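You operate a simulated robot arm through the tools that you are given. There is no shell and no other tool. Be economical: measure what you need, move in short steps, check, and stop when the job is done.

Carry out the task below with a simulated robot arm. There is one attempt and no reset: what you move stays moved.

TASK
Set the red marker to 10.
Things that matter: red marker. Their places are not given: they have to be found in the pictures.

It is judged by the outcome, as a careful person would: the job done as asked, and still so three seconds after it is handed in. It fails if anything else is knocked over, pushed out of place, dropped, spilled or broken.

THE ROBOT
A 7-joint arm with a two-finger parallel gripper, fixed in place. Base frame: the origin is at the foot of the arm, x ahead of it, y to its left, z up. Lengths are in m, angles in rad, forces in N, time in s.
Its first joint turns from -1.152 to 1.152 rad. Payload 2.5 kg.
Tool frame: the origin (TCP) lies between the finger pads and is the grasp point; the fingertips stand 0.023 m ahead of it; z points along the fingers, y is the line along which they close. The gripper opens to 0.094 m. The fingers are 0.038 m wide and 0.01 m thick; the gripper's body (0.054 by 0.096 m) begins 0.039 m behind the TCP.
Orientation is told as [roll, pitch, yaw] about the base's x, y, z axes, in that order, counted from this pose: with the fingers straight down and closing along the base's y, the tool's x points along the base's -x, its y along +y and its z along -z.

THE INTERFACE
- The arm moves only by the tool move_arm. Its argument "increments" is a list of rows, each a list of 3 entries, a list of its own where there are three numbers: the turn, a rotation vector about the tool's x, y, z in units of 8 degrees (1.0 is 8 degrees), then the shift along the tool's x, y, z in units of 40 mm (1.0 is 40 mm), then the opening, from 0 (shut) to 1 (fully open). In form: [[[ax, ay, az], [x, y, z], grip], ...]. A call has 1 to 8 rows; each row shifts and turns the commanded pose from where the row before left it, along the tool's axes as they then stand. A call with a number of a shift or a turn outside -1 to 1 is refused whole. A row lasts 0.2 s, in which the tool goes at most 0.05 m and 0.15 rad; a call with a longer step from one row to the next is refused whole, and so is a gripper value outside its range. A pose out of reach is approached as far as the arm can. The call stops where the force on the tool passes 40 N (or 10 N more than at its start, if that is more) or the arm is blocked; 0.2 s more then pass. The fingers move at their own pace (about 0.108 m/s each) and stop on an object; they squeeze with about 29 N. The grip force told is the motor's: it shows also when the fingers shut on nothing. Time passes only in rows, and 0.2 s behind the last, so rows that do not move let the fingers close. It gives the time, the measured TCP pose, the force on the tool (base axes), the opening and the grip force at its end, in the units of the frame above (readings bear some noise).
- Cameras (640 x 400 px; columns grow to the right, rows downward): "scene" is fixed at [0.0992, -0.4005, 0.5564]; the picture's right is [0.93, -0.37, 0.00], its down [-0.16, -0.40, -0.90] and it looks along [0.33, 0.84, -0.44] (base axes); focal length 339 px, centre (320, 200). "wrist" rides on the gripper at [-0.039, 0, -0.044] in the tool frame; the picture's right is [0.00, -1.00, 0.00], its down [0.97, 0.00, -0.24] and it looks along [0.24, 0.00, 0.97] (tool axes); focal length 218 px, centre (320, 200).
- grab_frame(camera): a new picture of that camera. No time passes.
- measure_at(camera, pixels): for up to 12 pixels [column, row] of the newest picture of that camera ("zoom" is the newest enlarged one), the place [x, y, z] in the base frame of the surface seen there, good to about 0.003 m, but the place of the scene camera against the robot may be out by one fixed shift of up to 0.012 m in any direction. No time passes.
- enlarge(camera, box): a new picture of the part [left, top, right, bottom] of that camera's present view, enlarged. No time passes.
- job_done(): hands the job in; it is judged then, once.

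Work in short steps. Measure before you move; look again where a grasp or a placing could have gone wrong, and mend it. You have 60 turns and 30 pictures in all, those below and enlarged ones among them. Open the gripper and draw the arm clear of the work before you hand the job in, unless the task says otherwise; then end with one line.

The tools are called after "Request:" by a JSON object that holds its "op" and its "data". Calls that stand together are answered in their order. move_arm: Moves the arm, as the interface text tells. Its arguments: {"type":"object","properties":{"increments":{"type":"array"}},"required":["increments"]} The other tools are called the same way: grab_frame (camera) takes a picture; measure_at (camera, pixels) gives the place of the surface under pixels of a picture; enlarge (camera, box) takes an enlarged picture of a part of a camera's view; job_done () hands the job in.

At the start:

```text
time: 0.0
tcp_pos: [0.3013, 0.3137, 0.396]
ee_rot: [0.001, -0.001, 0.001]
force: [0.1, 0.7, -0.4]
finger_gap: 0.0941
finger_force: 0.1
```

scene: 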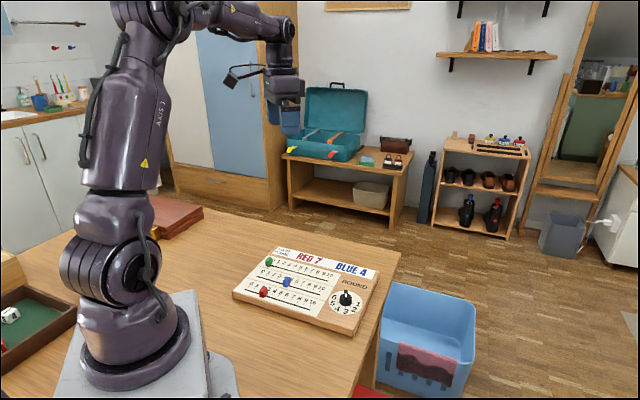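
wrist: 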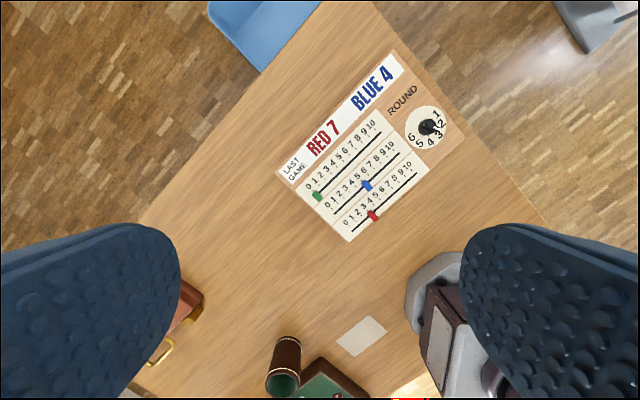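

The board shows three sliders; red is at the bottom row. I enlarge both views to read it.

Request:
{"op": "enlarge", "data": {"camera": "scene", "box": [225, 235, 385, 335]}}

Request:
{"op": "enlarge", "data": {"camera": "wrist", "box": [270, 80, 462, 250]}}

```text
4.00 times, centred on (305, 285) of scene
```

zoom: 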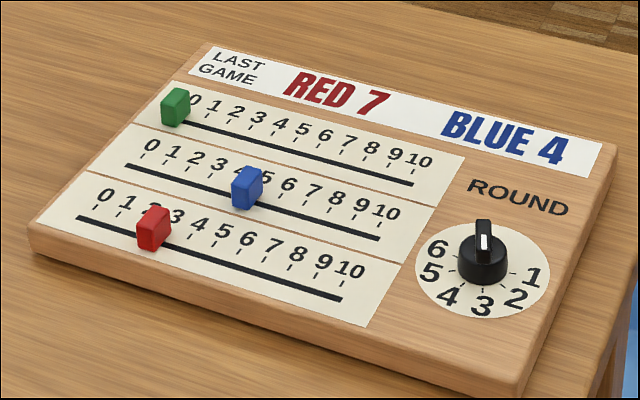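

```text
2.35 times, centred on (366, 165) of wrist
```

zoom: 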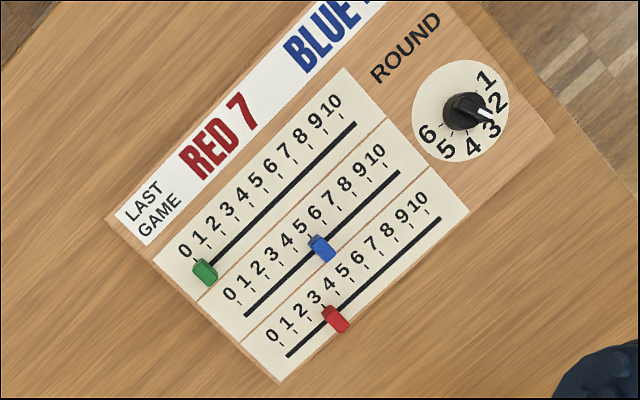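

The newest zoom is the wrist one: the red marker is at (335,320) and its slot runs from (288,355) to (440,218). I measure these points, the neighbouring markers and the board.

Request:
{"op": "measure_at", "data": {"camera": "zoom", "pixels": [[288, 355], [440, 218], [333, 316], [342, 325], [282, 346], [430, 212], [320, 246], [204, 270], [398, 171], [455, 215], [280, 380], [465, 105]]}}

Request:
{"op": "measure_at", "data": {"camera": "scene", "pixels": [[263, 291], [286, 281], [268, 262], [325, 309], [390, 309]]}}

```text
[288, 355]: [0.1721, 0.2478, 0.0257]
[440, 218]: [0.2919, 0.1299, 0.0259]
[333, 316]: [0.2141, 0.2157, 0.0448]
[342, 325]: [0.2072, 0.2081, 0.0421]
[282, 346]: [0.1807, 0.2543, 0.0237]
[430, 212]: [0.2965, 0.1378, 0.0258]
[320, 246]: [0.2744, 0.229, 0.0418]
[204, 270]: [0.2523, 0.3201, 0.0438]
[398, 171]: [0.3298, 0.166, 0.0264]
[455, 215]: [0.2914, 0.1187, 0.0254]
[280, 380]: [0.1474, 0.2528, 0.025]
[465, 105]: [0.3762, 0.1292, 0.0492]
```

```text
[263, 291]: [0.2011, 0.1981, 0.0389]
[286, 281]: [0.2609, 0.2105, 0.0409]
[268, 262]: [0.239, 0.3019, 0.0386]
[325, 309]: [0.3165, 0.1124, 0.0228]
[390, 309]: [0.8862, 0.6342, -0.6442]
```

Red marker is at about (0.211, 0.212), top z≈0.045, slot at −45° in the base frame. I turn the tool by 45° so that the fingers close along the slot and move in above the board for a closer look.

Request:
{"op": "move_arm", "data": {"increments": [[[0, 0, -0.9375], [0, 0, 0.5], 0.6], [[0, 0, -0.9375], [0, 0, 0.5], 0.6], [[0, 0, -0.9375], [0, 0, 0.5], 0.6], [[0, 0, -0.9375], [0, 0, 0.5], 0.6], [[0, 0, -0.9375], [0, 0, 0.5], 0.6], [[0, 0, -0.9375], [0, 0, 0.5], 0.6]]}}

Request:
{"op": "move_arm", "data": {"increments": [[[0, 0, 0], [0.7, 0, 0.3], 0.6], [[0, 0, 0], [0.7, 0, 0.3], 0.6], [[0, 0, 0], [0.7, -0.1, 0.3], 0.6], [[0, 0, 0], [0.6, -0.1, 0.3], 0.6], [[0, 0, 0], [0, 0, 0], 0.6]]}}

Request:
{"op": "grab_frame", "data": {"camera": "wrist"}}

```text
time: 1.4
tcp_pos: [0.3021, 0.3152, 0.2751]
ee_rot: [0.0, -0.003, 0.787]
force: [0.1, 0.4, 0.1]
finger_gap: 0.0564
finger_force: 0.0
```

```text
time: 2.6
tcp_pos: [0.2303, 0.2323, 0.2283]
ee_rot: [0.001, 0.0, 0.786]
force: [-0.5, 0.2, 0.3]
finger_gap: 0.0565
finger_force: 0.1
```

```text
25 pictures are left
```

wrist: 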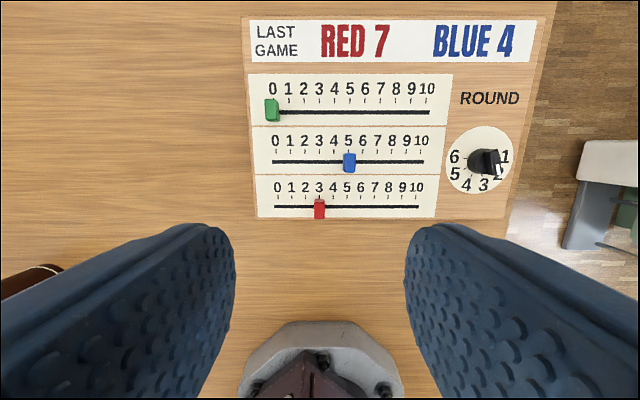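

The view is now lined up with the board; red stands at about 3 at (319,209). I enlarge the red row and measure ticks and marker.

Request:
{"op": "enlarge", "data": {"camera": "wrist", "box": [264, 170, 440, 226]}}

```text
3.64 times, centred on (352, 198) of wrist
```

zoom: 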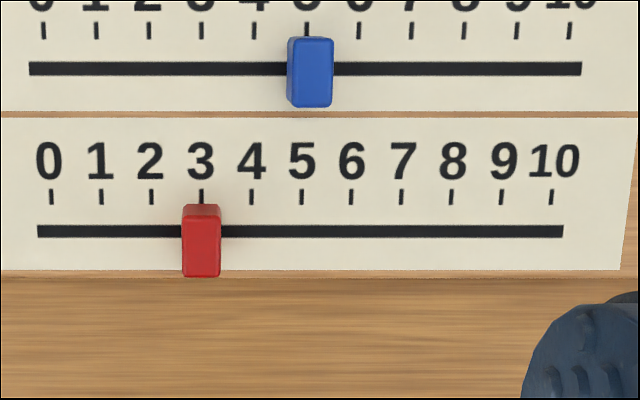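

Request:
{"op": "measure_at", "data": {"camera": "zoom", "pixels": [[51, 198], [551, 198], [201, 194], [201, 248], [201, 222], [186, 245], [217, 245], [201, 270], [45, 231], [555, 231], [351, 198], [401, 198]]}}

```text
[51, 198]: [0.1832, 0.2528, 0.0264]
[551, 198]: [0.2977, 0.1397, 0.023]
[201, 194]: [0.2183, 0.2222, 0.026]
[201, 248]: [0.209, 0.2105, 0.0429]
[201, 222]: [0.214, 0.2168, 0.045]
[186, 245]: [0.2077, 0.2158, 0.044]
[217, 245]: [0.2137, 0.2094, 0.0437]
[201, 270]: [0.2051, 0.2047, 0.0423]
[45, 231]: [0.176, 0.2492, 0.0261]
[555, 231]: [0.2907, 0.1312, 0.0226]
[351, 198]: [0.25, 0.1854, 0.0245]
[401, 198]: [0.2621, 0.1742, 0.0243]
```

Tick pitch is 16.1 mm, so red at 3 → 10 is about 112.7 mm along the slot. Marker centre is about (0.2105, 0.212); I move above it and descend most of the way.

Request:
{"op": "move_arm", "data": {"increments": [[[0, 0, 0], [0.36, 0, 0.7], 0.6], [[0, 0, 0], [0.35, 0, 0.7], 0.6], [[0, 0, 0], [0, 0, 0.8], 0.6], [[0, 0, 0], [0, 0, 0.8], 0.6], [[0, 0, 0], [0, 0, 0.3], 0.6], [[0, 0, 0], [0, 0, 0], 0.6]]}}

Request:
{"op": "grab_frame", "data": {"camera": "wrist"}}

```text
time: 4.0
tcp_pos: [0.2113, 0.2124, 0.0974]
ee_rot: [-0.001, -0.001, 0.786]
force: [0.1, -0.2, -0.1]
finger_gap: 0.0564
finger_force: 0.0
```

```text
23 pictures are left
```

wrist: 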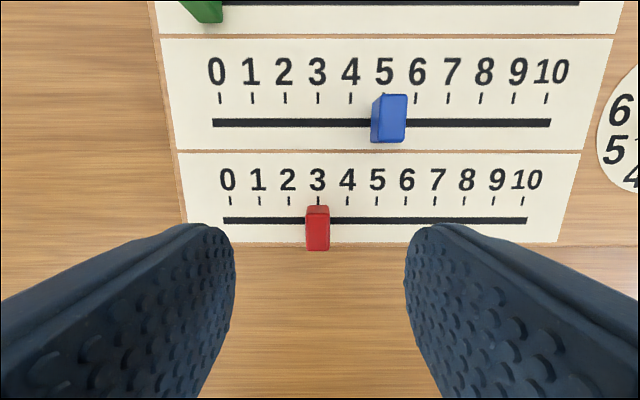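

The marker is centred between the fingers (318 vs 320). I descend 43 mm (fingertips about 6 mm above the board) and close.

Request:
{"op": "move_arm", "data": {"increments": [[[0, 0, 0], [0, 0, 0.6], 0.6], [[0, 0, 0], [0, 0, 0.48], 0.6], [[0, 0, 0], [0, 0, 0], 0.6]]}}

Request:
{"op": "move_arm", "data": {"increments": [[[0, 0, 0], [0, 0, 0], 0.3], [[0, 0, 0], [0, 0, 0], 0.0], [[0, 0, 0], [0, 0, 0], 0.0]]}}

Request:
{"op": "grab_frame", "data": {"camera": "wrist"}}

```text
time: 4.8
tcp_pos: [0.2092, 0.2116, 0.0527]
ee_rot: [0.0, 0.0, 0.785]
force: [0.2, 0.4, 0.3]
finger_gap: 0.0563
finger_force: 0.2
```

```text
time: 5.6
tcp_pos: [0.2118, 0.2127, 0.0522]
ee_rot: [0.0, 0.0, 0.785]
force: [0.1, 0.4, -0.2]
finger_gap: 0.0104
finger_force: 29.0
```

```text
22 pictures are left
```

wrist: 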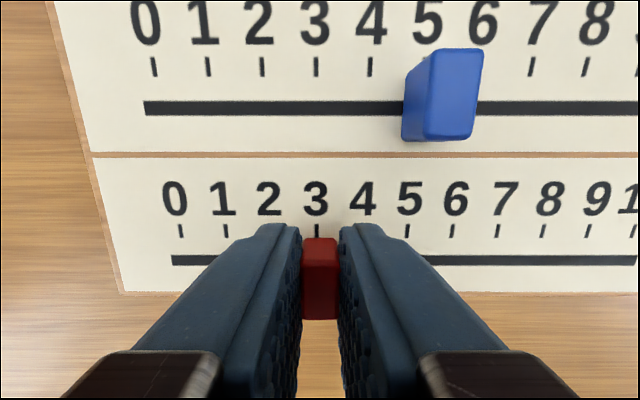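

Gripped with a 10 mm gap on the marker. I slide along tool −y (up the scale), first part way.

Request:
{"op": "move_arm", "data": {"increments": [[[0, 0, 0], [0, -0.25, 0], 0.0], [[0, 0, 0], [0, -0.25, 0], 0.0], [[0, 0, 0], [0, -0.25, 0], 0.0], [[0, 0, 0], [0, -0.25, 0], 0.0], [[0, 0, 0], [0, -0.25, 0], 0.0], [[0, 0, 0], [0, -0.25, 0], 0.0], [[0, 0, 0], [0, 0, 0], 0.0]]}}

Request:
{"op": "grab_frame", "data": {"camera": "wrist"}}

```text
time: 7.2
tcp_pos: [0.2536, 0.169, 0.0526]
ee_rot: [0.0, 0.001, 0.785]
force: [-3.4, -3.3, 2.2]
finger_gap: 0.0105
finger_force: 28.7
```

```text
21 pictures are left
```

wrist: 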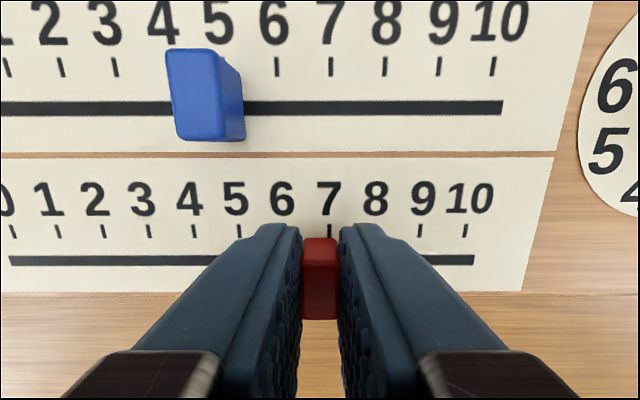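

Moving well, marker near 6.8, with a slight side force (~4.7 N toward tool +x), which I relieve with a tiny +x shift. I go on the remaining ~51 mm, a bit short at first.

Request:
{"op": "move_arm", "data": {"increments": [[[0, 0, 0], [0.015, -0.25, 0], 0.0], [[0, 0, 0], [0.005, -0.25, 0], 0.0], [[0, 0, 0], [0.005, -0.25, 0], 0.0], [[0, 0, 0], [0.005, -0.25, 0], 0.0], [[0, 0, 0], [0, -0.25, 0], 0.0], [[0, 0, 0], [0, 0, 0], 0.0]]}}

Request:
{"op": "grab_frame", "data": {"camera": "wrist"}}

```text
time: 8.6
tcp_pos: [0.2881, 0.1328, 0.0535]
ee_rot: [0.001, -0.002, 0.785]
force: [0.6, -1.2, 1.3]
finger_gap: 0.0105
finger_force: 29.1
```

```text
20 pictures are left
```

wrist: 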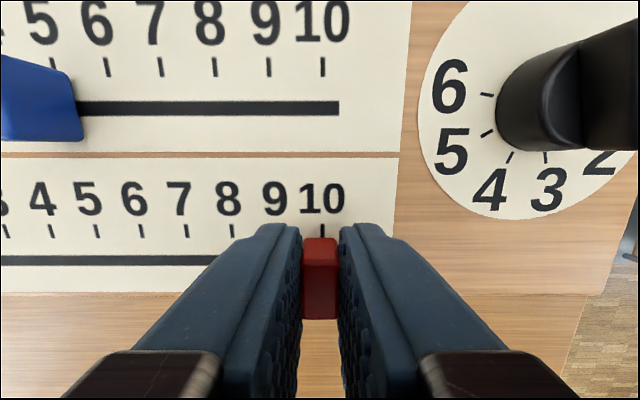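

Tick 10 is at column 322 with the marker at 320, so it's within a millimetre. I nudge 0.6 mm, open modestly and lift straight up.

Request:
{"op": "move_arm", "data": {"increments": [[[0, 0, 0], [0, -0.015, 0], 0.0], [[0, 0, 0], [0, 0, 0], 0.0], [[0, 0, 0], [0, 0, 0], 0.4], [[0, 0, 0], [0, 0, 0], 0.4], [[0, 0, 0], [0, 0, -0.6], 0.4], [[0, 0, 0], [0, 0, -1], 0.4], [[0, 0, 0], [0, 0, -1], 0.4], [[0, 0, 0], [0, 0, -1], 0.4]]}}

Request:
{"op": "move_arm", "data": {"increments": [[[0, 0, 0], [-0.5, 0.2, -0.8], 0.6], [[0, 0, 0], [0, 0, 0], 0.6]]}}

Request:
{"op": "enlarge", "data": {"camera": "wrist", "box": [160, 130, 400, 280]}}

Request:
{"op": "enlarge", "data": {"camera": "scene", "box": [225, 235, 385, 335]}}

```text
time: 10.4
tcp_pos: [0.2877, 0.1329, 0.2]
ee_rot: [-0.001, 0.001, 0.784]
force: [0.1, 0.3, 0.3]
finger_gap: 0.0376
finger_force: 0.1
```

```text
time: 11.0
tcp_pos: [0.2959, 0.1519, 0.2297]
ee_rot: [0.0, 0.0, 0.786]
force: [0.3, 0.1, -0.2]
finger_gap: 0.0564
finger_force: 0.1
```

```text
2.67 times, centred on (280, 205) of wrist
```

zoom: 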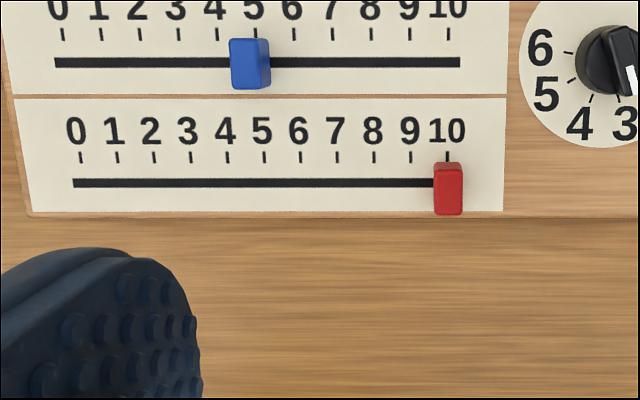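

```text
4.00 times, centred on (305, 285) of scene
```

zoom: 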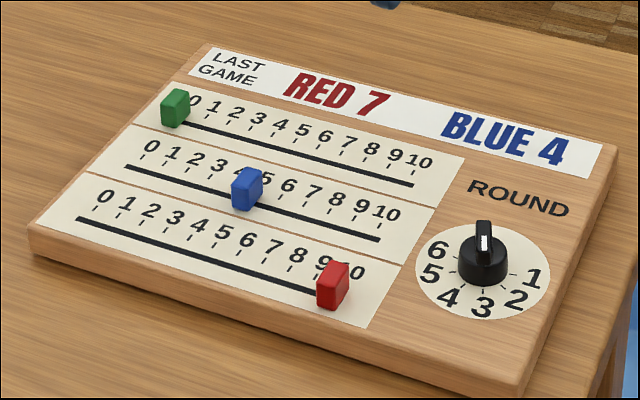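

The red marker lines up with the 10 tick (448 vs 447), nothing else has moved, and the arm is clear and open.

Request:
{"op": "job_done", "data": {}}

```text
The job is handed in.
```

The red marker is set to 10. The last pictures show it lined up with the 10 tick, with the other markers, the knob and the board where they were.
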